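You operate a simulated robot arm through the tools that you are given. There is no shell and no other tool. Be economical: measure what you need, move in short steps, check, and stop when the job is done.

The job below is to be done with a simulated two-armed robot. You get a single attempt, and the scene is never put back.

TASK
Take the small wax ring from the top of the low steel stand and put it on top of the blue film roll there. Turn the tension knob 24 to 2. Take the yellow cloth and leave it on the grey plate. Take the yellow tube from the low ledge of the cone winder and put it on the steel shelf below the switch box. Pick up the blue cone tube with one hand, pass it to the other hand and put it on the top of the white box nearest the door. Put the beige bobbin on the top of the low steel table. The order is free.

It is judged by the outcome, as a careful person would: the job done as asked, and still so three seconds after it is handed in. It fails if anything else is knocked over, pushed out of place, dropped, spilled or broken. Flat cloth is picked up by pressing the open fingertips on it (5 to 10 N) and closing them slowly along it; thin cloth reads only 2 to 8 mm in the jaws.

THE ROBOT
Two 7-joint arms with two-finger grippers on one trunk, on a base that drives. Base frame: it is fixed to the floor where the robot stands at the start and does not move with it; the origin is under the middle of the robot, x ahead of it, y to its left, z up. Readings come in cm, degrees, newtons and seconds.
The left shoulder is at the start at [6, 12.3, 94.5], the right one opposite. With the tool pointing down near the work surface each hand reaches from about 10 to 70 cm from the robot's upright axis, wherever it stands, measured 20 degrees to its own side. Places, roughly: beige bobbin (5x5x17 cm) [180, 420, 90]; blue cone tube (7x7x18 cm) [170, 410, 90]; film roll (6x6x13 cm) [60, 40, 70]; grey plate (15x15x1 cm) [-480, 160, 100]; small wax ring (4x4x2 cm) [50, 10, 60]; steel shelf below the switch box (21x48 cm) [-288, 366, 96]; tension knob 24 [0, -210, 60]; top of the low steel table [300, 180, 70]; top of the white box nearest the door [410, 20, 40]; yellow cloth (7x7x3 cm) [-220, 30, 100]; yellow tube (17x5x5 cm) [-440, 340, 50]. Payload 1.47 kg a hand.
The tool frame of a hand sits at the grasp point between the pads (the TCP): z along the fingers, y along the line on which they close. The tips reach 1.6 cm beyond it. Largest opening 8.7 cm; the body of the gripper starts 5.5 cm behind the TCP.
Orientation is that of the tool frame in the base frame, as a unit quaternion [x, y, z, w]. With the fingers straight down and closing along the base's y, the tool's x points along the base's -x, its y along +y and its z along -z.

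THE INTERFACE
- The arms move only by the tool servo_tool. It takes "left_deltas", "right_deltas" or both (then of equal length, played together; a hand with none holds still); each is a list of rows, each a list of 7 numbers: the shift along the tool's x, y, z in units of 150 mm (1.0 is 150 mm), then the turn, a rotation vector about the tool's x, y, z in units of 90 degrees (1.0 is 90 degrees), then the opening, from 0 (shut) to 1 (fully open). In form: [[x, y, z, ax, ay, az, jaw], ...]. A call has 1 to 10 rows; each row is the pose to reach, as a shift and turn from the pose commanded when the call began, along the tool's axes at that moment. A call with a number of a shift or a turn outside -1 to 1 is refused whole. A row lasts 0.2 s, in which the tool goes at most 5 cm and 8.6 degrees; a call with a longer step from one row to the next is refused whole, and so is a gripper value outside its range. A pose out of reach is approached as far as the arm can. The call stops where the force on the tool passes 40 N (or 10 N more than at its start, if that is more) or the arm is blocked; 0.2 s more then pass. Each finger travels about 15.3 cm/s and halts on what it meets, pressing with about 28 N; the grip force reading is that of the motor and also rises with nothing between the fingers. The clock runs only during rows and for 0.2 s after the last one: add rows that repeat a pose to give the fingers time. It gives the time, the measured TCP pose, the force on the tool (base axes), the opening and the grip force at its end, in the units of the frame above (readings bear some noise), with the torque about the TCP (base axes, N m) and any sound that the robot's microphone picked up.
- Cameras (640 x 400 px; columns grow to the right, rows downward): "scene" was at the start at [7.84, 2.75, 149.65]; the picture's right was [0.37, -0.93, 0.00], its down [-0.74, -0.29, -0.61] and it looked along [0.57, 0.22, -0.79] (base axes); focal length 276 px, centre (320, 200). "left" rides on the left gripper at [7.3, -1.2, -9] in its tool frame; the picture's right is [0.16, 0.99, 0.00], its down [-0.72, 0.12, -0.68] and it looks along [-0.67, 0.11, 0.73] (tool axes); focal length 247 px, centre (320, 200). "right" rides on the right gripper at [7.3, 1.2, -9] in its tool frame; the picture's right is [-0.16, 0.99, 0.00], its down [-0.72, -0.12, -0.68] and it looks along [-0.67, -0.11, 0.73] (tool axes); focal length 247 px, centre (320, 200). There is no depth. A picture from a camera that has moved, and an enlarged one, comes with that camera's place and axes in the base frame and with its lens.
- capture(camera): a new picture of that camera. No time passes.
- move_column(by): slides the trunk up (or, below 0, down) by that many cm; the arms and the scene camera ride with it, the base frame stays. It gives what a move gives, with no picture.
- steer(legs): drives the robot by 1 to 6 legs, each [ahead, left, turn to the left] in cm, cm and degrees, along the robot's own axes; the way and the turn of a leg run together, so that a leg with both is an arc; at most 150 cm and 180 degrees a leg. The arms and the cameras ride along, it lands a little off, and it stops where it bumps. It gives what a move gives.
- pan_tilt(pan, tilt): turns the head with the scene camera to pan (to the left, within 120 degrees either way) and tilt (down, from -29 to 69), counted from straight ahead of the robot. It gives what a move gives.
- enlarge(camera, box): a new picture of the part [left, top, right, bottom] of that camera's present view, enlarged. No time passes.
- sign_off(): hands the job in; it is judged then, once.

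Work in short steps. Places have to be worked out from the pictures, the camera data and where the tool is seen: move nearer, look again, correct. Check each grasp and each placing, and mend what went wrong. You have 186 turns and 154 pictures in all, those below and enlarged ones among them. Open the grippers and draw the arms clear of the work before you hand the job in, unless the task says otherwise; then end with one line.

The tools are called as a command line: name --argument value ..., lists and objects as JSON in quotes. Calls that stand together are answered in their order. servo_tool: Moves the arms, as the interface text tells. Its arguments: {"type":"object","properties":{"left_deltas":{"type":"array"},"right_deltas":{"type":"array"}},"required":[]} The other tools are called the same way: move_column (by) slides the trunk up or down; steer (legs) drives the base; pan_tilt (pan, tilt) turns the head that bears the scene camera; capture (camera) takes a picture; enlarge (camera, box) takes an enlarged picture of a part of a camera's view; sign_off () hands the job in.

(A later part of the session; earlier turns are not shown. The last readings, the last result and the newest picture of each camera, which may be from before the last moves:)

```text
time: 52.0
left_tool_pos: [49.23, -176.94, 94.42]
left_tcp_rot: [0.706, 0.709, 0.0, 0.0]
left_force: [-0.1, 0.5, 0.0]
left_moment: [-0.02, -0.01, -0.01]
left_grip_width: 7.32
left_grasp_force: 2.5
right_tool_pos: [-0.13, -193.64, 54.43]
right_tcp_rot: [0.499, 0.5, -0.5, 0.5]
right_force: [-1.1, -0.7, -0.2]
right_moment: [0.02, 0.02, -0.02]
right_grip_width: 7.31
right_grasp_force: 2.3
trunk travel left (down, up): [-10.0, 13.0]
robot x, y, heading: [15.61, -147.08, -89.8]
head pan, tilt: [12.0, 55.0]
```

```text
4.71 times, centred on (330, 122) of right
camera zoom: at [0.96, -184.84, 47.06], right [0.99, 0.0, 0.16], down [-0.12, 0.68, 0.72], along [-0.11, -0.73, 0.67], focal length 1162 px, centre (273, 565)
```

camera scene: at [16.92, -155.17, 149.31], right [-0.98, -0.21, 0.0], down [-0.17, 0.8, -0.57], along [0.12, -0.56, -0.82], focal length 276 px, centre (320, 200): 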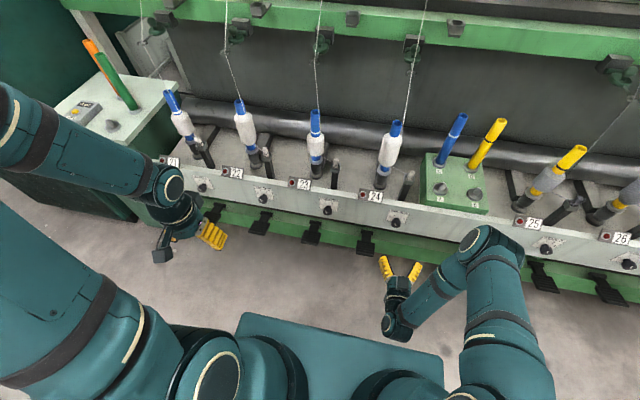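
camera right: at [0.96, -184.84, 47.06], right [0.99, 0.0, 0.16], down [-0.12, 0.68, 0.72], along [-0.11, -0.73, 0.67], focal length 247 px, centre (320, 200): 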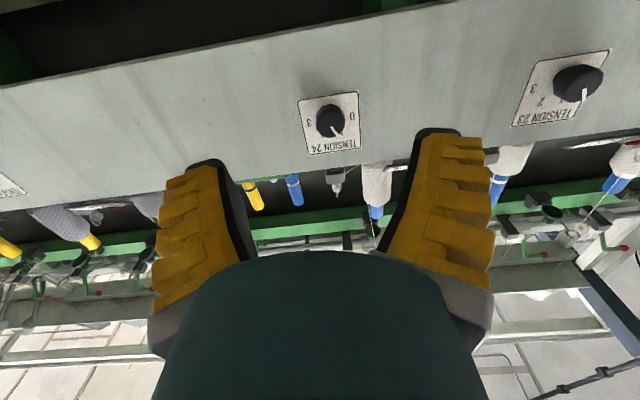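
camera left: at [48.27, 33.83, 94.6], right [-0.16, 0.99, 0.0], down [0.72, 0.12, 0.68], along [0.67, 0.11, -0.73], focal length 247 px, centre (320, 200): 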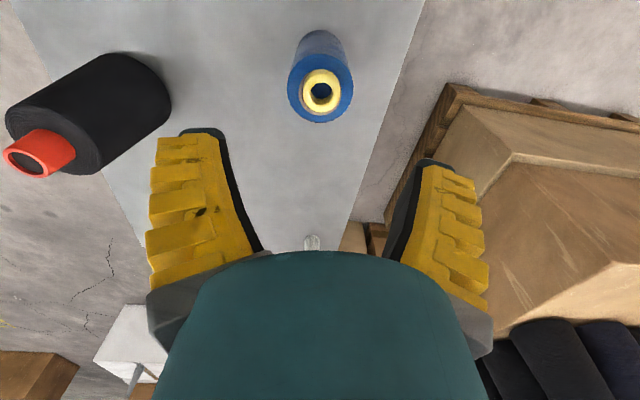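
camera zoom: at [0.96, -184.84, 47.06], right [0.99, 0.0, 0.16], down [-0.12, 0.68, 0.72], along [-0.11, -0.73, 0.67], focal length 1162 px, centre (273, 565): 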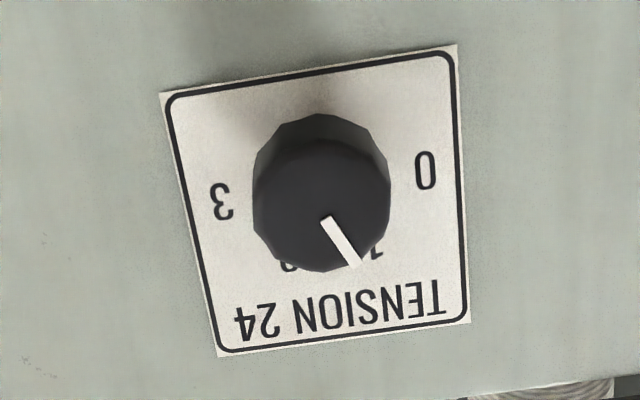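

The pointer is at 1 (about -22°), and the labels are about 45° apart, so I need to turn the knob +45° clockwise. The knob face centre is at [0, -211.6, 59.8], 3.4 cm across. I line up in front of it.

servo_tool --right_deltas '[[-0.2, 0.01, 0.1, 0, 0, 0, 0.8], [-0.36, 0.01, 0.3, 0, 0, 0, 0.8], [-0.36, 0.01, 0.55, 0, 0, 0, 0.8], [-0.36, 0.01, 0.75, 0, 0, 0, 0.8], [-0.36, 0.01, 0.75, 0, 0, 0, 0.8]]'

capture --camera "scene"

capture --camera "right"

```text
time: 53.2
left_tool_pos: [49.42, -177.06, 94.47]
left_tcp_rot: [0.706, 0.708, 0.0, 0.0]
left_force: [0.2, -0.3, 0.2]
left_moment: [-0.01, -0.02, 0.01]
left_grip_width: 7.29
left_grasp_force: 2.0
right_tool_pos: [-0.07, -204.92, 59.87]
right_tcp_rot: [0.5, 0.5, -0.5, 0.5]
right_force: [0.2, 0.3, 0.6]
right_moment: [0.0, 0.01, -0.03]
right_grip_width: 7.33
right_grasp_force: 2.4
trunk travel left (down, up): [-10.0, 13.0]
robot x, y, heading: [15.28, -147.22, -89.8]
head pan, tilt: [12.0, 55.0]
```

```text
126 pictures are left
camera scene: at [16.92, -155.16, 149.3], right [-0.98, -0.21, 0.0], down [-0.17, 0.8, -0.57], along [0.12, -0.56, -0.82], focal length 276 px, centre (320, 200)
```

scene: 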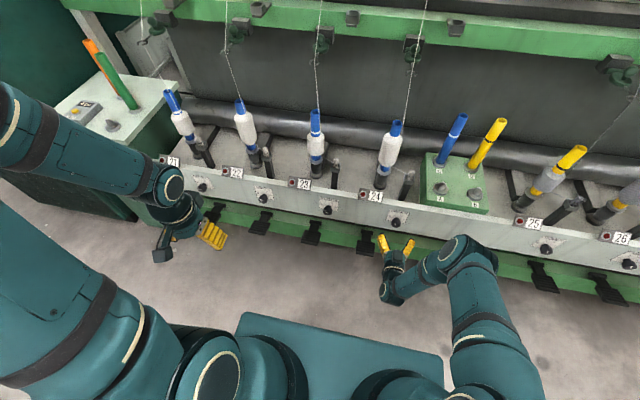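

```text
125 pictures are left
camera right: at [1.03, -196.08, 52.65], right [0.99, 0.0, 0.16], down [-0.12, 0.68, 0.72], along [-0.11, -0.73, 0.67], focal length 247 px, centre (320, 200)
```

right: 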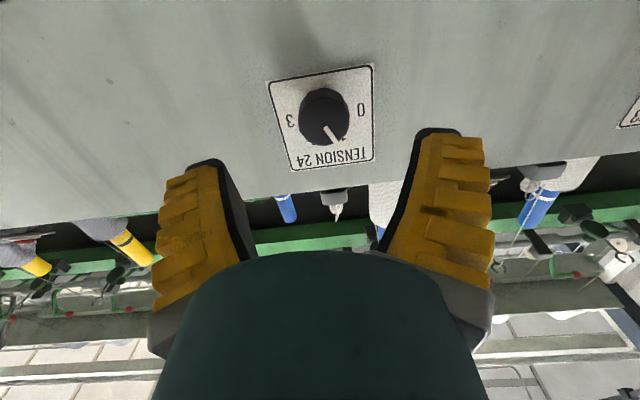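

The knob is right ahead of the fingers. I advance 6.3 cm and close on it.

servo_tool --right_deltas '[[0, 0.01, 0.2, 0, 0, 0, 0.75], [0, 0.01, 0.35, 0, 0, 0, 0.7], [0, 0.01, 0.42, 0, 0, 0, 0.65], [0, 0.01, 0.42, 0, 0, 0, 0.5], [0, 0.01, 0.42, 0, 0, 0, 0.35], [0, 0.01, 0.42, 0, 0, 0, 0.25], [0, 0.01, 0.42, 0, 0, 0, 0.25]]'

capture --camera "right"

```text
time: 54.8
left_tool_pos: [49.39, -177.11, 94.45]
left_tcp_rot: [0.706, 0.708, 0.0, 0.0]
left_force: [-0.2, -0.1, -0.4]
left_moment: [0.01, -0.03, -0.03]
left_grip_width: 7.31
left_grasp_force: 2.3
right_tool_pos: [0.26, -211.21, 59.92]
right_tcp_rot: [0.499, 0.501, -0.499, 0.501]
right_force: [0.8, 6.5, -3.8]
right_moment: [0.33, 0.0, -0.03]
right_grip_width: 2.48
right_grasp_force: 29.9
trunk travel left (down, up): [-10.0, 13.0]
robot x, y, heading: [15.67, -147.09, -89.9]
head pan, tilt: [12.0, 55.0]
```

```text
124 pictures are left
camera right: at [1.3, -202.29, 52.61], right [0.99, 0.0, 0.16], down [-0.12, 0.68, 0.73], along [-0.11, -0.73, 0.67], focal length 247 px, centre (320, 200)
```

right: 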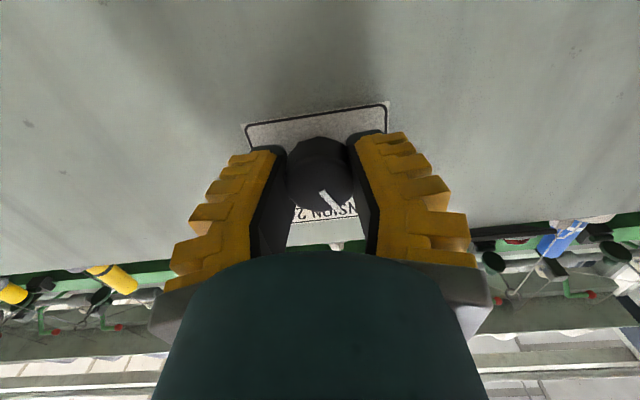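

The knob is gripped. I turn it +45° about tool z, clockwise as seen from the front.

servo_tool --right_deltas '[[0, 0, 0, 0, 0, 0.07, 0.25], [0, 0, 0, 0, 0, 0.14, 0.25], [0, 0, 0, 0, 0, 0.21, 0.25], [0, 0, 0, 0, 0, 0.28, 0.25], [0, 0, 0, 0, 0, 0.35, 0.25], [0, 0, 0, 0, 0, 0.42, 0.25], [0, 0, 0, 0, 0, 0.5, 0.25], [0, 0, 0, 0, 0, 0.5, 0.25]]'

enlarge --camera "right" --box '[240, 90, 400, 240]'

```text
time: 56.6
left_tool_pos: [49.44, -177.0, 94.43]
left_tcp_rot: [0.706, 0.708, 0.0, -0.001]
left_force: [-0.4, 0.0, -0.1]
left_moment: [0.02, -0.01, 0.0]
left_grip_width: 7.32
left_grasp_force: 2.9
right_tool_pos: [0.2, -211.2, 59.82]
right_tcp_rot: [0.654, 0.27, -0.27, 0.653]
right_force: [1.9, 18.4, -11.2]
right_moment: [0.19, -0.06, 0.15]
right_grip_width: 2.44
right_grasp_force: 30.0
trunk travel left (down, up): [-10.0, 13.0]
robot x, y, heading: [15.4, -146.91, -89.9]
head pan, tilt: [12.0, 55.0]
```

```text
2.67 times, centred on (320, 165) of right
camera zoom: at [6.09, -202.31, 55.57], right [0.58, 0.0, 0.81], down [-0.6, 0.68, 0.43], along [-0.55, -0.73, 0.4], focal length 659 px, centre (320, 293)
```

zoom: 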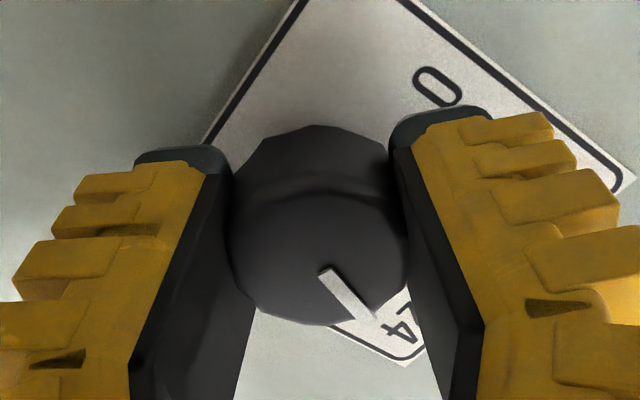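

The pointer moved with the hand. I release, back off and check the dial.

servo_tool --right_deltas '[[0, 0, 0, 0, 0, 0, 0.4], [0, 0, 0, 0, 0, 0, 0.6], [0, 0, 0, 0, 0, 0, 0.8], [0, 0, -0.2, 0, 0, 0, 0.8], [0, 0, -0.5, 0, 0, 0, 0.8], [0, 0, -0.8, 0, 0, 0, 0.8]]'

enlarge --camera "scene" --box '[355, 185, 435, 240]'

```text
time: 58.0
left_tool_pos: [49.29, -177.0, 94.4]
left_tcp_rot: [0.706, 0.708, 0.001, 0.0]
left_force: [-0.6, 0.2, 0.5]
left_moment: [-0.01, -0.03, -0.03]
left_grip_width: 7.31
left_grasp_force: 2.6
right_tool_pos: [0.34, -199.29, 59.95]
right_tcp_rot: [0.653, 0.27, -0.271, 0.654]
right_force: [0.6, 0.1, 0.1]
right_moment: [0.0, 0.0, -0.02]
right_grip_width: 7.32
right_grasp_force: 2.8
trunk travel left (down, up): [-10.0, 13.0]
robot x, y, heading: [15.36, -147.04, -90.0]
head pan, tilt: [12.0, 55.0]
```

```text
7.27 times, centred on (395, 212) of scene
camera zoom: at [16.91, -155.13, 149.31], right [-0.98, -0.21, 0.0], down [-0.17, 0.8, -0.57], along [0.12, -0.56, -0.82], focal length 2009 px, centre (-226, 109)
```

zoom: 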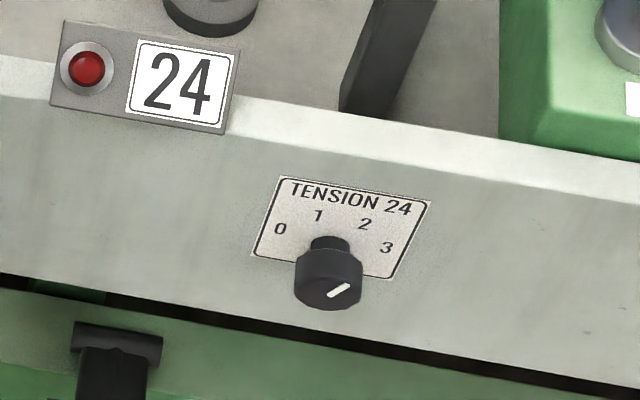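

The pointer is near 2, but I want a precise reading. I roll the hand back, lower it and look from the front.

servo_tool --right_deltas '[[0.05, -0.05, 0, 0, 0, -0.08, 0.8], [0.1, -0.1, 0, 0, 0, -0.16, 0.8], [0.15, -0.15, 0, 0, 0, -0.24, 0.8], [0.2, -0.2, 0, 0, 0, -0.32, 0.8], [0.25, -0.25, 0, 0, 0, -0.4, 0.8], [0.28, -0.28, 0, 0, 0, -0.46, 0.8], [0.28, -0.28, 0, 0, 0, -0.5, 0.8]]'

capture --camera "right"

```text
time: 59.6
left_tool_pos: [49.24, -177.0, 94.39]
left_tcp_rot: [0.706, 0.708, 0.001, 0.0]
left_force: [0.3, -0.2, -0.2]
left_moment: [0.03, 0.02, 0.02]
left_grip_width: 7.3
left_grasp_force: 2.7
right_tool_pos: [-0.01, -199.33, 53.92]
right_tcp_rot: [0.498, 0.502, -0.499, 0.501]
right_force: [0.2, -0.5, -0.3]
right_moment: [-0.02, -0.02, -0.01]
right_grip_width: 7.3
right_grasp_force: 2.6
trunk travel left (down, up): [-10.0, 13.0]
robot x, y, heading: [15.58, -147.05, -89.9]
head pan, tilt: [12.0, 55.0]
```

```text
121 pictures are left
camera right: at [1.17, -190.43, 46.72], right [0.99, 0.0, 0.16], down [-0.12, 0.68, 0.72], along [-0.11, -0.73, 0.67], focal length 247 px, centre (320, 200)
```

right: 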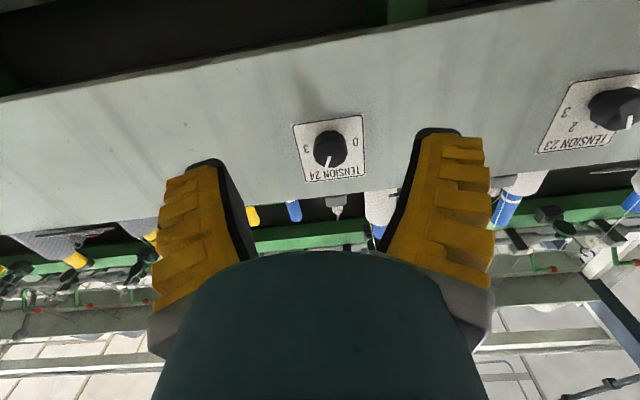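

enlarge --camera "right" --box '[290, 110, 370, 190]'

```text
5.00 times, centred on (330, 150) of right
camera zoom: at [1.17, -190.43, 46.72], right [0.99, 0.0, 0.16], down [-0.12, 0.68, 0.72], along [-0.11, -0.73, 0.67], focal length 1235 px, centre (270, 450)
```

zoom: 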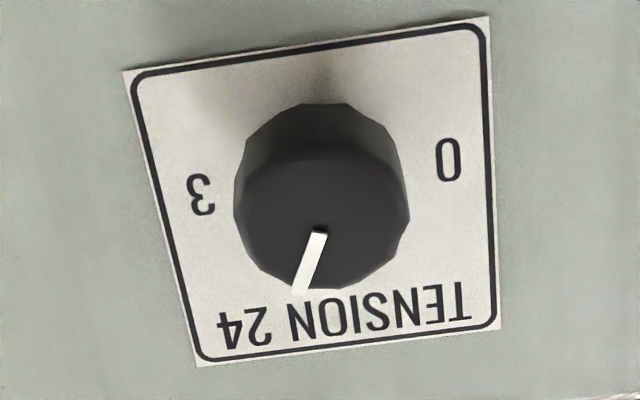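

The pointer reads about +24°, with label 2 at about +25°, so the knob is set to 2. I bring the right hand back to a folded, down-pointing pose.

servo_tool --right_deltas '[[-0.15, -0.05, -0.1, 0, 0.08, 0, 0.8], [-0.3, -0.1, -0.2, 0, 0.16, 0, 0.8], [-0.45, -0.15, -0.3, 0, 0.24, 0, 0.8], [-0.6, -0.2, -0.4, 0, 0.32, 0, 0.8], [-0.75, -0.25, -0.5, 0, 0.4, 0, 0.8], [-0.9, -0.3, -0.5, 0, 0.48, 0, 0.8]]'

servo_tool --right_deltas '[[0, -0.05, -0.15, 0, 0.08, 0, 0.8], [0, -0.1, -0.3, 0, 0.16, 0, 0.8], [0, -0.15, -0.5, 0, 0.24, 0, 0.8], [0, -0.2, -0.7, 0, 0.32, 0, 0.8], [0, -0.3, -0.8, 0, 0.4, 0, 0.8], [0, -0.4, -0.9, 0, 0.47, 0, 0.8], [0, -0.5, -1.0, 0, 0.52, 0, 0.8]]'

```text
time: 61.0
left_tool_pos: [49.32, -176.99, 94.36]
left_tcp_rot: [0.706, 0.708, 0.0, 0.0]
left_force: [0.0, 0.5, -1.0]
left_moment: [-0.01, 0.0, 0.02]
left_grip_width: 7.3
left_grasp_force: 2.0
right_tool_pos: [-4.57, -191.72, 67.56]
right_tcp_rot: [0.648, 0.65, -0.28, 0.281]
right_force: [-0.1, 0.1, 0.0]
right_moment: [-0.01, -0.05, -0.03]
right_grip_width: 7.31
right_grasp_force: 2.0
trunk travel left (down, up): [-10.0, 13.0]
robot x, y, heading: [15.49, -147.5, -89.8]
head pan, tilt: [12.0, 55.0]
```

```text
time: 62.6
left_tool_pos: [49.37, -176.95, 94.4]
left_tcp_rot: [0.706, 0.708, 0.0, 0.0]
left_force: [0.7, -0.1, -0.1]
left_moment: [-0.01, -0.02, -0.02]
left_grip_width: 7.29
left_grasp_force: 2.9
right_tool_pos: [-12.06, -180.81, 77.93]
right_tcp_rot: [0.706, 0.708, 0.0, 0.0]
right_force: [0.1, 0.0, -0.3]
right_moment: [0.03, -0.02, 0.0]
right_grip_width: 7.29
right_grasp_force: 2.4
trunk travel left (down, up): [-10.0, 13.0]
robot x, y, heading: [15.52, -146.9, -90.1]
head pan, tilt: [12.0, 55.0]
```

I lift the right hand, back out to about y = -55, turn to face west and look at the layout there.

servo_tool --right_deltas '[[0, -0.1, -0.3, 0, 0, 0, 0.8], [0, -0.1, -0.6, 0, 0, 0, 0.8], [0, -0.1, -0.9, 0, 0, 0, 0.8], [0.1, -0.1, -1.0, 0, 0, 0, 0.8]]'

steer --legs '[[-92, 0, 0], [0, 0, -90]]'

pan_tilt --pan -10 --tilt 35

capture --camera "scene"

```text
time: 63.6
left_tool_pos: [49.23, -176.94, 94.4]
left_tcp_rot: [0.705, 0.709, 0.0, 0.0]
left_force: [0.4, 0.2, -0.2]
left_moment: [0.0, -0.03, -0.01]
left_grip_width: 7.32
left_grasp_force: 2.3
right_tool_pos: [-13.63, -179.48, 92.66]
right_tcp_rot: [0.706, 0.708, 0.0, 0.0]
right_force: [0.1, -0.2, -0.8]
right_moment: [-0.01, -0.02, 0.0]
right_grip_width: 7.31
right_grasp_force: 2.7
trunk travel left (down, up): [-10.0, 13.0]
robot x, y, heading: [15.77, -146.9, -90.1]
head pan, tilt: [12.0, 55.0]
```

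```text
time: 72.2
left_tool_pos: [-13.8, -89.61, 94.46]
left_tcp_rot: [1.0, 0.006, 0.0, -0.001]
left_force: [0.2, -0.3, -0.6]
left_moment: [-0.01, 0.01, 0.02]
left_grip_width: 7.29
left_grasp_force: 2.6
right_tool_pos: [-16.82, -26.75, 92.64]
right_tcp_rot: [1.0, 0.006, 0.0, 0.0]
right_force: [0.0, 0.2, -0.5]
right_moment: [0.03, 0.0, 0.01]
right_grip_width: 7.31
right_grasp_force: 2.2
trunk travel left (down, up): [-10.0, 13.0]
robot x, y, heading: [15.69, -55.53, -179.1]
head pan, tilt: [12.0, 55.0]
```

```text
time: 73.1
left_tool_pos: [-13.72, -89.41, 94.48]
left_tcp_rot: [1.0, 0.007, 0.001, 0.0]
left_force: [-0.3, 0.9, 1.3]
left_moment: [0.01, -0.03, 0.02]
left_grip_width: 7.29
left_grasp_force: 2.1
right_tool_pos: [-16.89, -26.67, 92.73]
right_tcp_rot: [1.0, 0.005, -0.001, -0.001]
right_force: [-0.4, -0.5, 0.3]
right_moment: [0.03, 0.0, 0.04]
right_grip_width: 7.33
right_grasp_force: 2.0
trunk travel left (down, up): [-10.0, 13.0]
robot x, y, heading: [15.85, -55.62, -179.2]
head pan, tilt: [-10.0, 35.0]
```

```text
119 pictures are left
camera scene: at [5.97, -54.05, 152.12], right [0.16, 0.99, 0.0], down [0.57, -0.09, -0.82], along [-0.81, 0.13, -0.57], focal length 276 px, centre (320, 200)
```

scene: 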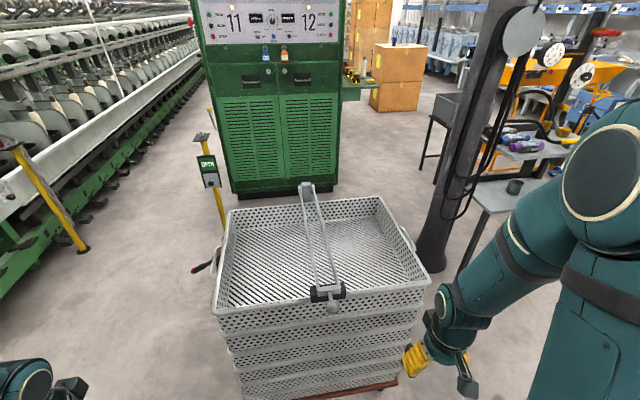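

The cloth should appear around pixel (378, 84), near the side shelf of the green cabinet. I zoom there.

enlarge --camera "scene" --box '[320, 20, 640, 220]'

enlarge --camera "scene" --box '[330, 50, 430, 112]'

```text
2.00 times, centred on (480, 120) of scene
camera zoom: at [5.97, -54.05, 152.12], right [0.16, 0.99, 0.0], down [0.57, -0.09, -0.82], along [-0.81, 0.13, -0.57], focal length 552 px, centre (0, 360)
```

zoom: 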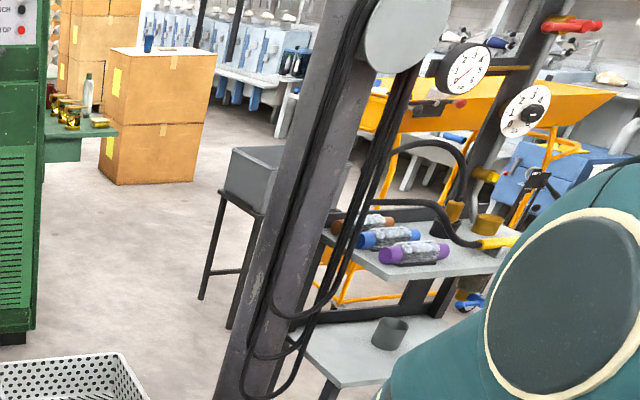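

```text
6.40 times, centred on (380, 81) of scene
camera zoom: at [5.97, -54.05, 152.12], right [0.16, 0.99, 0.0], down [0.57, -0.09, -0.82], along [-0.81, 0.13, -0.57], focal length 1768 px, centre (-64, 962)
```

zoom: 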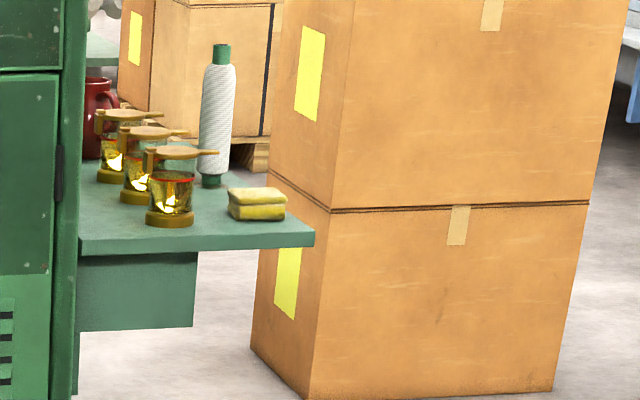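

The yellow folded cloth lies on the green side shelf's corner at about [-235, 28, 102]. The gap between the crate and the pillar is too narrow, so I go round by the north along x ≈ -5 to y ≈ 145 and look west.

steer --legs '[[0, 0, -90], [0, 18, 0], [100, 0, 0], [100, 0, 0], [0, 0, 90]]'

pan_tilt --pan 0 --tilt 30

capture --camera "scene"

```text
time: 92.4
left_tool_pos: [-35.06, 110.27, 94.5]
left_tcp_rot: [1.0, 0.003, 0.001, 0.0]
left_force: [-0.5, -0.5, -0.2]
left_moment: [0.0, 0.01, 0.0]
left_grip_width: 7.31
left_grasp_force: 2.3
right_tool_pos: [-37.65, 173.23, 92.64]
right_tcp_rot: [1.0, 0.001, 0.0, 0.0]
right_force: [-0.4, 0.2, 0.5]
right_moment: [0.01, 0.0, -0.03]
right_grip_width: 7.3
right_grasp_force: 2.3
trunk travel left (down, up): [-10.0, 13.0]
robot x, y, heading: [-5.51, 144.33, -179.7]
head pan, tilt: [-10.0, 35.0]
```

```text
time: 93.2
left_tool_pos: [-34.98, 110.4, 94.39]
left_tcp_rot: [1.0, 0.002, 0.0, 0.0]
left_force: [0.4, -0.3, -0.4]
left_moment: [0.0, -0.02, 0.01]
left_grip_width: 7.31
left_grasp_force: 1.8
right_tool_pos: [-37.61, 173.23, 92.7]
right_tcp_rot: [1.0, 0.001, 0.0, 0.0]
right_force: [-0.2, 0.7, 0.4]
right_moment: [-0.02, 0.03, 0.01]
right_grip_width: 7.28
right_grasp_force: 2.2
trunk travel left (down, up): [-10.0, 13.0]
robot x, y, heading: [-5.35, 143.97, -179.9]
head pan, tilt: [0.0, 30.0]
```

```text
116 pictures are left
camera scene: at [-15.39, 144.17, 152.91], right [0.0, 1.0, 0.0], down [0.5, 0.0, -0.87], along [-0.87, 0.0, -0.5], focal length 276 px, centre (320, 200)
```

scene: 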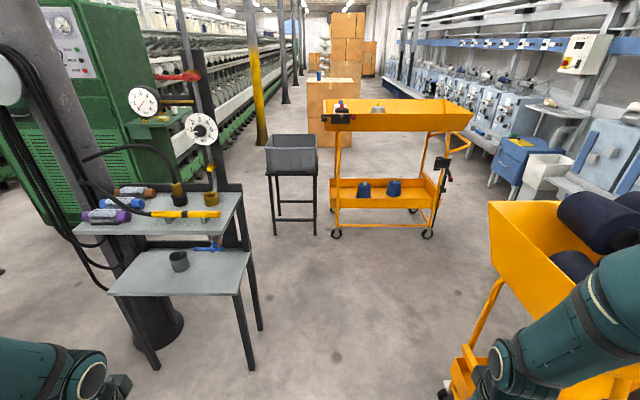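

The lane at y ≈ 157 between the workbench (y < 110) and the near cart (y > 200) is free, and the area x -130 to -210 before the cabinet shelf is open. I drive there.

steer --legs '[[0, -13, 0], [100, 0, 0], [60, 0, 0], [0, 60, 0]]'

pan_tilt --pan 15 --tilt 35

capture --camera "scene"

```text
time: 96.2
left_tool_pos: [-47.95, 123.17, 94.38]
left_tcp_rot: [1.0, 0.002, 0.001, 0.001]
left_force: [-1.2, -0.1, 0.0]
left_moment: [0.01, 0.0, 0.01]
left_grip_width: 7.33
left_grasp_force: 2.4
right_tool_pos: [-50.42, 186.13, 92.62]
right_tcp_rot: [1.0, 0.0, 0.0, 0.0]
right_force: [-0.2, 0.1, 0.4]
right_moment: [0.01, -0.04, 0.02]
right_grip_width: 7.33
right_grasp_force: 2.3
trunk travel left (down, up): [-10.0, 13.0]
robot x, y, heading: [-18.14, 156.82, -179.9]
head pan, tilt: [0.0, 30.0]
stopped in leg 2: the robot was blocked; the commanded pose is now the measured one
```

```text
time: 97.0
left_tool_pos: [-47.76, 123.2, 94.32]
left_tcp_rot: [1.0, 0.002, 0.0, 0.0]
left_force: [-0.4, -0.7, -0.2]
left_moment: [0.02, -0.01, 0.03]
left_grip_width: 7.31
left_grasp_force: 2.3
right_tool_pos: [-50.26, 186.03, 92.61]
right_tcp_rot: [1.0, 0.001, 0.0, 0.0]
right_force: [0.8, 0.1, 0.2]
right_moment: [0.03, -0.01, -0.02]
right_grip_width: 7.3
right_grasp_force: 2.3
trunk travel left (down, up): [-10.0, 13.0]
robot x, y, heading: [-17.82, 157.05, -180.0]
head pan, tilt: [15.0, 35.0]
```

```text
115 pictures are left
camera scene: at [-27.57, 154.72, 152.13], right [-0.26, 0.97, 0.0], down [0.55, 0.15, -0.82], along [-0.79, -0.21, -0.57], focal length 276 px, centre (320, 200)
```

scene: 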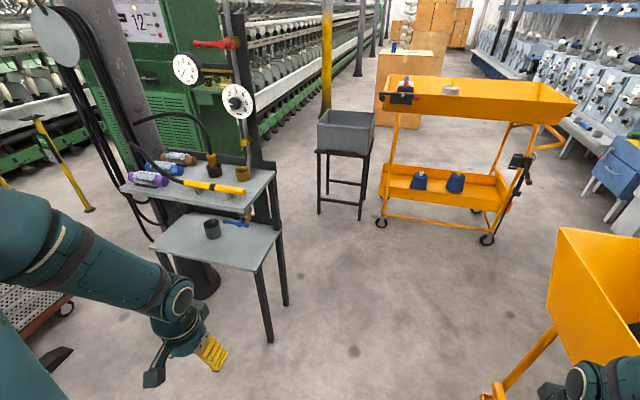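

The right arm probably touched the near cart. I look to the right to be sure.

pan_tilt --pan -50 --tilt 40

capture --camera "scene"

```text
time: 98.4
left_tool_pos: [-47.7, 123.24, 94.39]
left_tcp_rot: [1.0, 0.002, 0.0, 0.001]
left_force: [-0.1, -1.0, -0.7]
left_moment: [0.01, 0.0, 0.04]
left_grip_width: 7.32
left_grasp_force: 2.9
right_tool_pos: [-50.23, 186.08, 92.69]
right_tcp_rot: [1.0, 0.001, 0.0, 0.0]
right_force: [-0.5, 0.4, 0.9]
right_moment: [0.03, -0.02, 0.0]
right_grip_width: 7.3
right_grasp_force: 2.7
trunk travel left (down, up): [-10.0, 13.0]
robot x, y, heading: [-17.94, 156.93, -180.2]
head pan, tilt: [-50.0, 40.0]
```

```text
114 pictures are left
camera scene: at [-24.5, 163.51, 151.37], right [0.76, 0.64, 0.0], down [0.41, -0.49, -0.77], along [-0.49, 0.59, -0.64], focal length 276 px, centre (320, 200)
```

scene: 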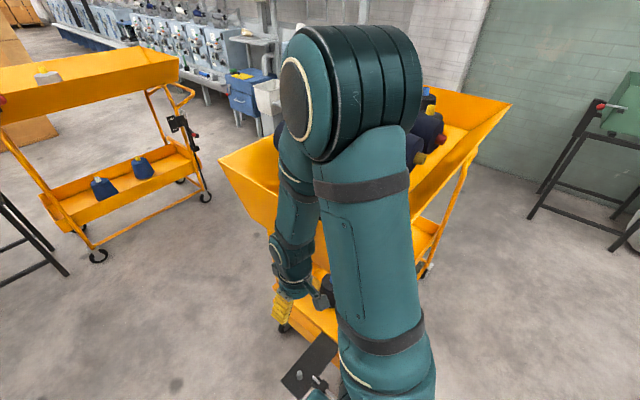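

The near cart's handle sticks out right by my right hand. I back off a little, bring both hands inward, and take the middle of the lane at y ≈ 150.

steer --legs '[[-8, 0, 0], [0, 7, 0]]'

servo_tool --left_deltas '[[0, -0.25, -0.1, 0, 0, 0, 0.8], [0, -0.5, -0.2, 0, 0, 0, 0.8], [0, -0.75, -0.3, 0, 0, 0, 0.8], [0, -0.95, -0.4, 0, 0, 0, 0.8]]' --right_deltas '[[0, 0.25, -0.1, 0, 0, 0, 0.8], [0, 0.5, -0.2, 0, 0, 0, 0.8], [0, 0.75, -0.3, 0, 0, 0, 0.8], [0, 0.95, -0.4, 0, 0, 0, 0.8]]'

capture --camera "scene"

```text
time: 100.3
left_tool_pos: [-39.67, 116.17, 94.44]
left_tcp_rot: [1.0, 0.002, -0.001, 0.0]
left_force: [0.0, -0.8, 0.2]
left_moment: [-0.03, 0.03, -0.02]
left_grip_width: 7.32
left_grasp_force: 2.3
right_tool_pos: [-42.16, 179.08, 92.75]
right_tcp_rot: [1.0, 0.0, 0.0, 0.0]
right_force: [-0.6, -0.5, 0.0]
right_moment: [0.02, -0.02, -0.01]
right_grip_width: 7.31
right_grasp_force: 2.4
trunk travel left (down, up): [-10.0, 13.0]
robot x, y, heading: [-9.85, 150.1, -180.0]
head pan, tilt: [-50.0, 40.0]
```

```text
time: 101.3
left_tool_pos: [-41.12, 130.62, 100.96]
left_tcp_rot: [1.0, 0.002, 0.002, 0.0]
left_force: [-0.7, 0.0, 0.1]
left_moment: [-0.03, -0.04, 0.01]
left_grip_width: 7.27
left_grasp_force: 2.6
left hand out of reach, approached as far as the arm can: row 2, 3, 4
right_tool_pos: [-42.11, 164.9, 98.76]
right_tcp_rot: [1.0, 0.0, -0.001, 0.0]
right_force: [0.3, 0.8, -0.3]
right_moment: [0.01, -0.03, -0.03]
right_grip_width: 7.32
right_grasp_force: 2.5
right hand out of reach, approached as far as the arm can: row 2, 3
trunk travel left (down, up): [-10.0, 13.0]
robot x, y, heading: [-10.01, 149.95, -180.1]
head pan, tilt: [-50.0, 40.0]
```

```text
113 pictures are left
camera scene: at [-16.42, 156.51, 151.37], right [0.77, 0.64, 0.0], down [0.41, -0.49, -0.77], along [-0.49, 0.59, -0.64], focal length 276 px, centre (320, 200)
```

scene: 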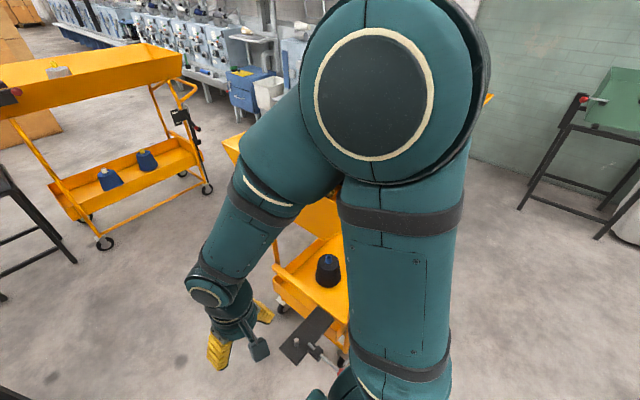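

The hands are now inside. I go ahead along y ≈ 148.

steer --legs '[[0, 2, 0], [60, 0, 0], [60, 0, 0], [35, 0, 0]]'

```text
time: 110.2
left_tool_pos: [-196.07, 126.17, 100.88]
left_tcp_rot: [1.0, 0.014, 0.001, 0.0]
left_force: [0.2, 0.1, 0.1]
left_moment: [0.03, 0.01, 0.0]
left_grip_width: 7.31
left_grasp_force: 2.3
right_tool_pos: [-197.41, 160.55, 98.63]
right_tcp_rot: [1.0, 0.013, 0.005, 0.0]
right_force: [3.8, -2.2, 1.8]
right_moment: [0.19, 0.47, -0.06]
right_grip_width: 7.33
right_grasp_force: 2.5
trunk travel left (down, up): [-10.0, 13.0]
robot x, y, heading: [-165.27, 146.7, -178.5]
head pan, tilt: [-50.0, 40.0]
stopped in leg 4: the robot was blocked; the commanded pose is now the measured one
```

I reached x = -165, and the right hand is lightly touching cart 2's handle. I back off a little and look.

steer --legs '[[-6, 0, 0]]'

pan_tilt --pan 0 --tilt 45

capture --camera "scene"

```text
time: 111.2
left_tool_pos: [-190.08, 126.39, 100.93]
left_tcp_rot: [1.0, 0.014, 0.0, 0.001]
left_force: [-0.4, 0.1, 0.0]
left_moment: [-0.02, 0.06, -0.01]
left_grip_width: 7.31
left_grasp_force: 3.1
right_tool_pos: [-191.46, 160.81, 98.66]
right_tcp_rot: [1.0, 0.013, 0.003, -0.001]
right_force: [-0.2, -0.9, 0.8]
right_moment: [0.01, 0.01, 0.01]
right_grip_width: 7.3
right_grasp_force: 2.5
trunk travel left (down, up): [-10.0, 13.0]
robot x, y, heading: [-159.47, 146.7, -178.7]
head pan, tilt: [-50.0, 40.0]
```

```text
time: 112.4
left_tool_pos: [-190.16, 126.39, 101.06]
left_tcp_rot: [1.0, 0.015, 0.001, 0.0]
left_force: [0.0, -0.1, -0.7]
left_moment: [0.0, -0.03, -0.01]
left_grip_width: 7.28
left_grasp_force: 2.3
right_tool_pos: [-191.72, 160.82, 98.61]
right_tcp_rot: [1.0, 0.013, 0.005, -0.001]
right_force: [0.6, -0.7, -0.5]
right_moment: [0.01, 0.0, 0.02]
right_grip_width: 7.32
right_grasp_force: 3.2
trunk travel left (down, up): [-10.0, 13.0]
robot x, y, heading: [-159.06, 146.4, -178.7]
head pan, tilt: [0.0, 45.0]
```

```text
112 pictures are left
camera scene: at [-168.54, 146.31, 150.65], right [-0.02, 1.0, 0.0], down [0.71, 0.02, -0.71], along [-0.71, -0.02, -0.71], focal length 276 px, centre (320, 200)
```

scene: 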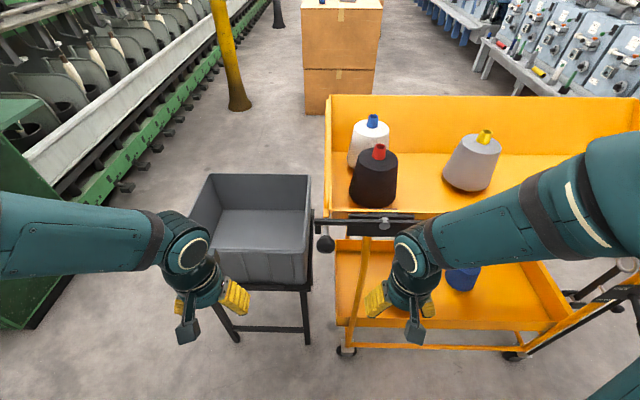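

I turn left to face south in place, which makes the robot narrower between bench and stand.

steer --legs '[[0, 0, 88]]'

pan_tilt --pan -10 --tilt 40

capture --camera "scene"

```text
time: 114.0
left_tool_pos: [-182.9, 118.16, 100.88]
left_tcp_rot: [0.987, 0.162, 0.001, 0.0]
left_force: [0.4, 0.3, 0.2]
left_moment: [0.01, -0.02, 0.0]
left_grip_width: 7.3
left_grasp_force: 2.5
right_tool_pos: [-194.27, 151.2, 98.61]
right_tcp_rot: [0.989, 0.149, 0.009, -0.002]
right_force: [-0.2, 1.5, 0.9]
right_moment: [-0.13, 0.05, -0.07]
right_grip_width: 7.36
right_grasp_force: 1.7
trunk travel left (down, up): [-10.0, 13.0]
robot x, y, heading: [-159.07, 146.32, -161.5]
head pan, tilt: [0.0, 45.0]
stopped in leg 1: the force on the tool passed its limit at 81 N (the readings are from after the stop); the commanded pose is now the measured one
```

```text
time: 114.8
left_tool_pos: [-183.04, 118.06, 100.97]
left_tcp_rot: [0.987, 0.161, 0.001, 0.0]
left_force: [-0.5, 0.3, -0.7]
left_moment: [0.02, -0.03, -0.02]
left_grip_width: 7.32
left_grasp_force: 2.1
right_tool_pos: [-194.31, 151.24, 98.46]
right_tcp_rot: [0.989, 0.149, 0.009, -0.003]
right_force: [-0.4, 1.9, -0.8]
right_moment: [-0.15, -0.07, -0.08]
right_grip_width: 7.32
right_grasp_force: 2.0
trunk travel left (down, up): [-10.0, 13.0]
robot x, y, heading: [-159.25, 146.73, -161.4]
head pan, tilt: [-10.0, 40.0]
```

```text
111 pictures are left
camera scene: at [-168.79, 145.0, 151.37], right [-0.15, 0.99, 0.0], down [0.64, 0.09, -0.77], along [-0.76, -0.11, -0.64], focal length 276 px, centre (320, 200)
```

scene: 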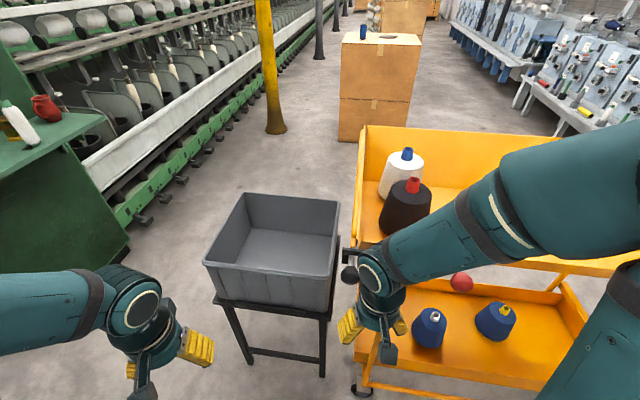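

The right hand bumped the cart's handle knob. I rotate back a little, then raise both hands before turning again.

steer --legs '[[0, 0, -8], [-4, 0, 0]]'

servo_tool --left_deltas '[[0, 0, -0.15, 0, 0, 0, 0.8], [0, 0, -0.3, 0, 0, 0, 0.8], [0, 0, -0.5, 0, 0, 0, 0.8], [0, 0, -0.7, 0, 0, 0, 0.8]]' --right_deltas '[[0, 0, -0.15, 0, 0, 0, 0.8], [0, 0, -0.3, 0, 0, 0, 0.8], [0, 0, -0.5, 0, 0, 0, 0.8], [0, 0, -0.7, 0, 0, 0, 0.8]]'

capture --camera "scene"

```text
time: 116.2
left_tool_pos: [-182.66, 122.42, 100.93]
left_tcp_rot: [0.996, 0.093, 0.001, 0.0]
left_force: [-0.4, 1.2, 1.2]
left_moment: [0.02, 0.04, 0.02]
left_grip_width: 7.32
left_grasp_force: 2.4
right_tool_pos: [-189.36, 156.77, 98.55]
right_tcp_rot: [0.997, 0.08, 0.008, -0.002]
right_force: [0.5, 0.5, -0.9]
right_moment: [-0.03, 0.0, 0.0]
right_grip_width: 7.3
right_grasp_force: 2.1
trunk travel left (down, up): [-10.0, 13.0]
robot x, y, heading: [-155.55, 146.89, -169.4]
head pan, tilt: [-10.0, 40.0]
```

```text
time: 117.2
left_tool_pos: [-182.71, 122.31, 111.35]
left_tcp_rot: [0.996, 0.093, 0.001, -0.001]
left_force: [-0.4, 0.3, -0.8]
left_moment: [-0.02, -0.03, 0.01]
left_grip_width: 7.3
left_grasp_force: 2.7
right_tool_pos: [-189.47, 156.62, 108.9]
right_tcp_rot: [0.997, 0.079, 0.009, -0.003]
right_force: [0.0, 0.0, -0.9]
right_moment: [-0.02, 0.0, 0.03]
right_grip_width: 7.32
right_grasp_force: 2.4
trunk travel left (down, up): [-10.0, 13.0]
robot x, y, heading: [-155.09, 147.31, -169.3]
head pan, tilt: [-10.0, 40.0]
```

```text
110 pictures are left
camera scene: at [-165.0, 147.01, 151.38], right [-0.01, 1.0, 0.0], down [0.64, 0.01, -0.77], along [-0.77, -0.01, -0.64], focal length 276 px, centre (320, 200)
```

scene: 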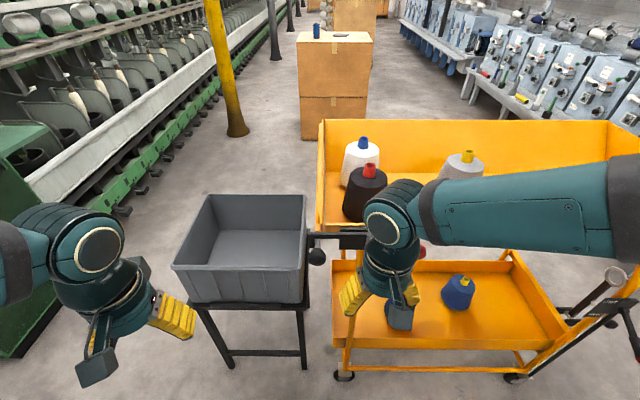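

The cart stands where it was, and the hands are now above its handle at z ≈ 109. I turn left to face south.

steer --legs '[[0, 0, 40], [0, 0, 39]]'

capture --camera "scene"

```text
time: 121.3
left_tool_pos: [-136.14, 115.77, 111.33]
left_tcp_rot: [0.708, 0.706, 0.0, 0.0]
left_force: [-1.2, 0.5, -0.3]
left_moment: [0.01, 0.0, 0.01]
left_grip_width: 7.31
left_grasp_force: 2.3
right_tool_pos: [-170.9, 115.49, 108.89]
right_tcp_rot: [0.716, 0.698, 0.005, -0.008]
right_force: [-0.1, 0.5, 0.3]
right_moment: [-0.01, 0.0, 0.01]
right_grip_width: 7.3
right_grasp_force: 2.4
trunk travel left (down, up): [-10.0, 13.0]
robot x, y, heading: [-155.23, 146.83, -90.4]
head pan, tilt: [-10.0, 40.0]
```

```text
109 pictures are left
camera scene: at [-157.06, 137.9, 151.37], right [-0.98, 0.18, 0.0], down [0.11, 0.63, -0.77], along [-0.14, -0.75, -0.64], focal length 276 px, centre (320, 200)
```

scene: 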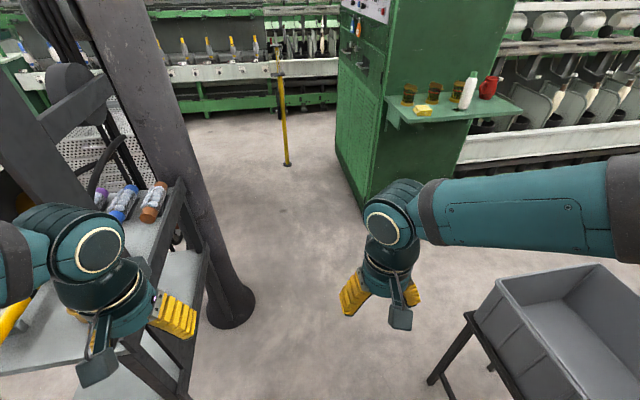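

The cloth triangulates to [-226.5, 25.2, 102.5]. The robot's base is wider than it is long, so I turn back to face west and strafe south at x ≈ -167 between bench and stand.

steer --legs '[[0, 0, -89.6], [12, 0, 0], [0, 87, 0]]'

capture --camera "scene"

```text
time: 126.4
left_tool_pos: [-196.93, 127.98, 111.37]
left_tcp_rot: [1.0, 0.0, 0.001, 0.0]
left_force: [0.8, 0.3, -0.2]
left_moment: [0.02, 0.01, 0.0]
left_grip_width: 7.3
left_grasp_force: 2.3
right_tool_pos: [-196.73, 162.77, 108.76]
right_tcp_rot: [1.0, -0.017, 0.022, -0.005]
right_force: [0.7, -0.5, 0.4]
right_moment: [0.03, 0.01, 0.0]
right_grip_width: 7.3
right_grasp_force: 2.0
trunk travel left (down, up): [-10.0, 13.0]
robot x, y, heading: [-165.6, 147.15, 180.0]
head pan, tilt: [-10.0, 40.0]
stopped in leg 2: the force on the tool passed its limit at 64 N (the readings are from after the stop); the commanded pose is now the measured one
```

```text
108 pictures are left
camera scene: at [-175.0, 148.8, 151.38], right [0.18, 0.98, 0.0], down [0.63, -0.11, -0.77], along [-0.75, 0.13, -0.64], focal length 276 px, centre (320, 200)
```

scene: 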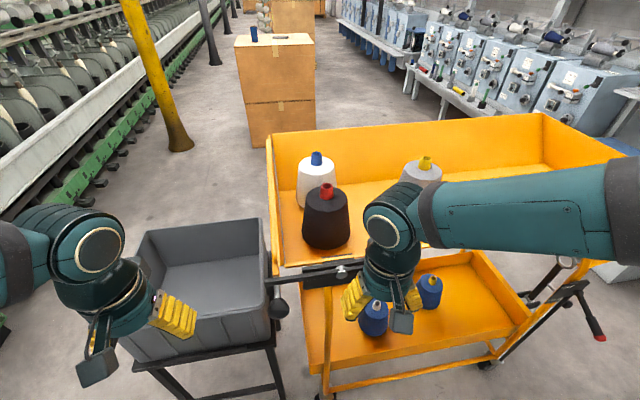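

The right hand touched the cart's tray rim, which is higher and nearer than I thought. I back up 3 cm, slide left past the cart, then continue.

steer --legs '[[-3, 0, 0], [0, 28, 0], [6, 0, 0], [0, 57, 0]]'

capture --camera "scene"

```text
time: 135.5
left_tool_pos: [-199.82, 42.25, 111.23]
left_tcp_rot: [1.0, 0.005, 0.001, 0.0]
left_force: [0.6, -0.3, -0.2]
left_moment: [-0.02, 0.0, 0.03]
left_grip_width: 7.33
left_grasp_force: 2.4
right_tool_pos: [-199.72, 77.34, 108.63]
right_tcp_rot: [1.0, -0.012, 0.022, -0.005]
right_force: [-0.8, -0.4, -0.1]
right_moment: [-0.02, -0.02, -0.01]
right_grip_width: 7.34
right_grasp_force: 2.1
trunk travel left (down, up): [-10.0, 13.0]
robot x, y, heading: [-168.28, 62.02, -179.5]
head pan, tilt: [-10.0, 40.0]
```

```text
107 pictures are left
camera scene: at [-177.97, 63.49, 151.37], right [0.17, 0.99, 0.0], down [0.63, -0.11, -0.77], along [-0.76, 0.13, -0.64], focal length 276 px, centre (320, 200)
```

scene: 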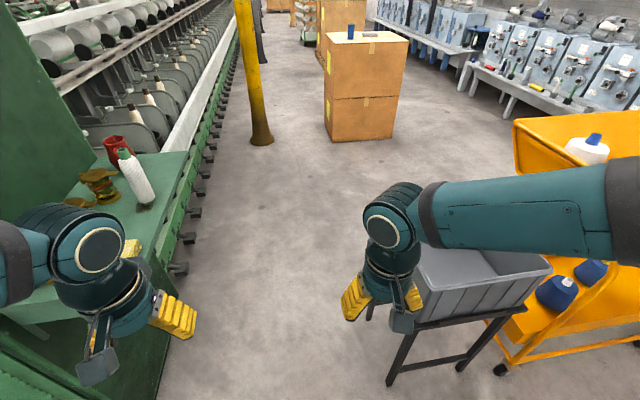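

I'm in position near the shelf. I slide 17 cm further left, then look with the left hand camera and the scene camera.

steer --legs '[[0, 17, 0]]'

pan_tilt --pan 20 --tilt 45

capture --camera "scene"

capture --camera "left"

```text
time: 137.7
left_tool_pos: [-199.39, 25.14, 111.27]
left_tcp_rot: [1.0, 0.007, 0.001, 0.0]
left_force: [0.0, 0.2, -0.2]
left_moment: [-0.01, 0.01, 0.04]
left_grip_width: 7.34
left_grasp_force: 2.4
right_tool_pos: [-199.51, 60.12, 108.64]
right_tcp_rot: [1.0, -0.012, 0.022, -0.006]
right_force: [0.1, 0.4, 0.1]
right_moment: [0.06, -0.02, 0.01]
right_grip_width: 7.35
right_grasp_force: 2.7
trunk travel left (down, up): [-10.0, 13.0]
robot x, y, heading: [-168.25, 45.2, -179.7]
head pan, tilt: [-10.0, 40.0]
```

```text
time: 138.6
left_tool_pos: [-199.51, 25.33, 111.32]
left_tcp_rot: [1.0, 0.005, 0.001, 0.0]
left_force: [0.0, -0.1, 0.0]
left_moment: [-0.01, -0.01, -0.01]
left_grip_width: 7.32
left_grasp_force: 2.6
right_tool_pos: [-199.55, 60.18, 108.6]
right_tcp_rot: [1.0, -0.012, 0.022, -0.004]
right_force: [0.9, 0.1, -0.6]
right_moment: [-0.01, -0.02, -0.02]
right_grip_width: 7.33
right_grasp_force: 2.5
trunk travel left (down, up): [-10.0, 13.0]
robot x, y, heading: [-168.29, 44.87, -179.6]
head pan, tilt: [20.0, 45.0]
```

```text
106 pictures are left
camera scene: at [-177.07, 42.13, 150.65], right [-0.35, 0.94, 0.0], down [0.66, 0.25, -0.71], along [-0.66, -0.25, -0.71], focal length 276 px, centre (320, 200)
```

scene: 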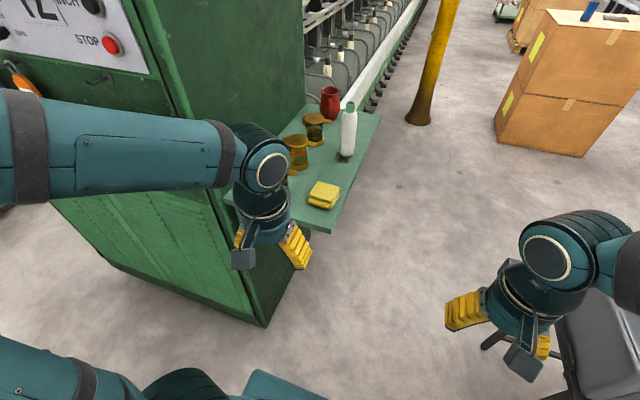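

```text
105 pictures are left
camera left: at [-192.2, 26.54, 120.47], right [0.17, -0.99, 0.0], down [-0.72, -0.12, 0.68], along [-0.67, -0.12, -0.73], focal length 247 px, centre (320, 200)
```

left: 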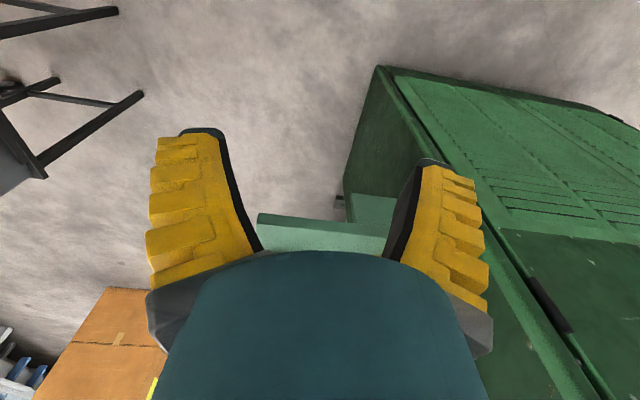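

The cloth is at about [-224, 25.5, 102.5]. I move the left hand over it at a safe height.

servo_tool --left_deltas '[[0, 0, -0.2, 0, 0, 0, 1], [-0.2, 0, -0.4, 0, 0, 0, 1], [-0.5, 0, -0.4, 0, 0, 0, 1], [-0.8, 0, -0.4, 0, 0, 0, 1], [-1.0, 0, -0.4, 0, 0, 0, 1]]'

capture --camera "left"

```text
time: 139.8
left_tool_pos: [-214.58, 25.07, 117.37]
left_tcp_rot: [1.0, 0.006, 0.001, 0.0]
left_force: [0.1, 0.2, -0.8]
left_moment: [0.0, 0.0, 0.01]
left_grip_width: 8.7
left_grasp_force: 0.0
right_tool_pos: [-199.6, 60.14, 108.55]
right_tcp_rot: [1.0, -0.012, 0.023, -0.005]
right_force: [-0.4, 0.4, -0.2]
right_moment: [0.01, -0.03, 0.0]
right_grip_width: 7.33
right_grasp_force: 2.7
trunk travel left (down, up): [-10.0, 13.0]
robot x, y, heading: [-168.27, 44.99, -179.6]
head pan, tilt: [20.0, 45.0]
```

```text
104 pictures are left
camera left: at [-207.21, 26.42, 126.45], right [0.17, -0.99, 0.0], down [-0.72, -0.12, 0.68], along [-0.67, -0.12, -0.73], focal length 247 px, centre (320, 200)
```

left: 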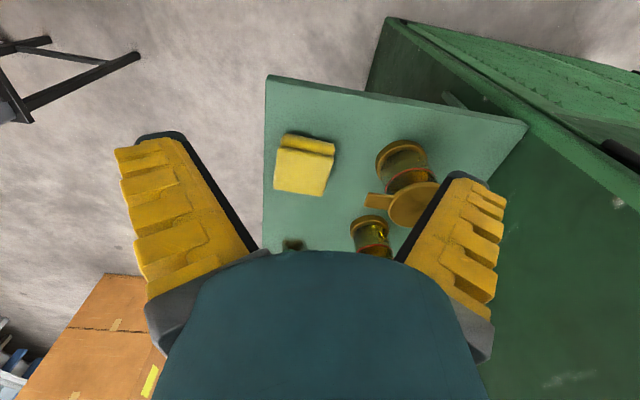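

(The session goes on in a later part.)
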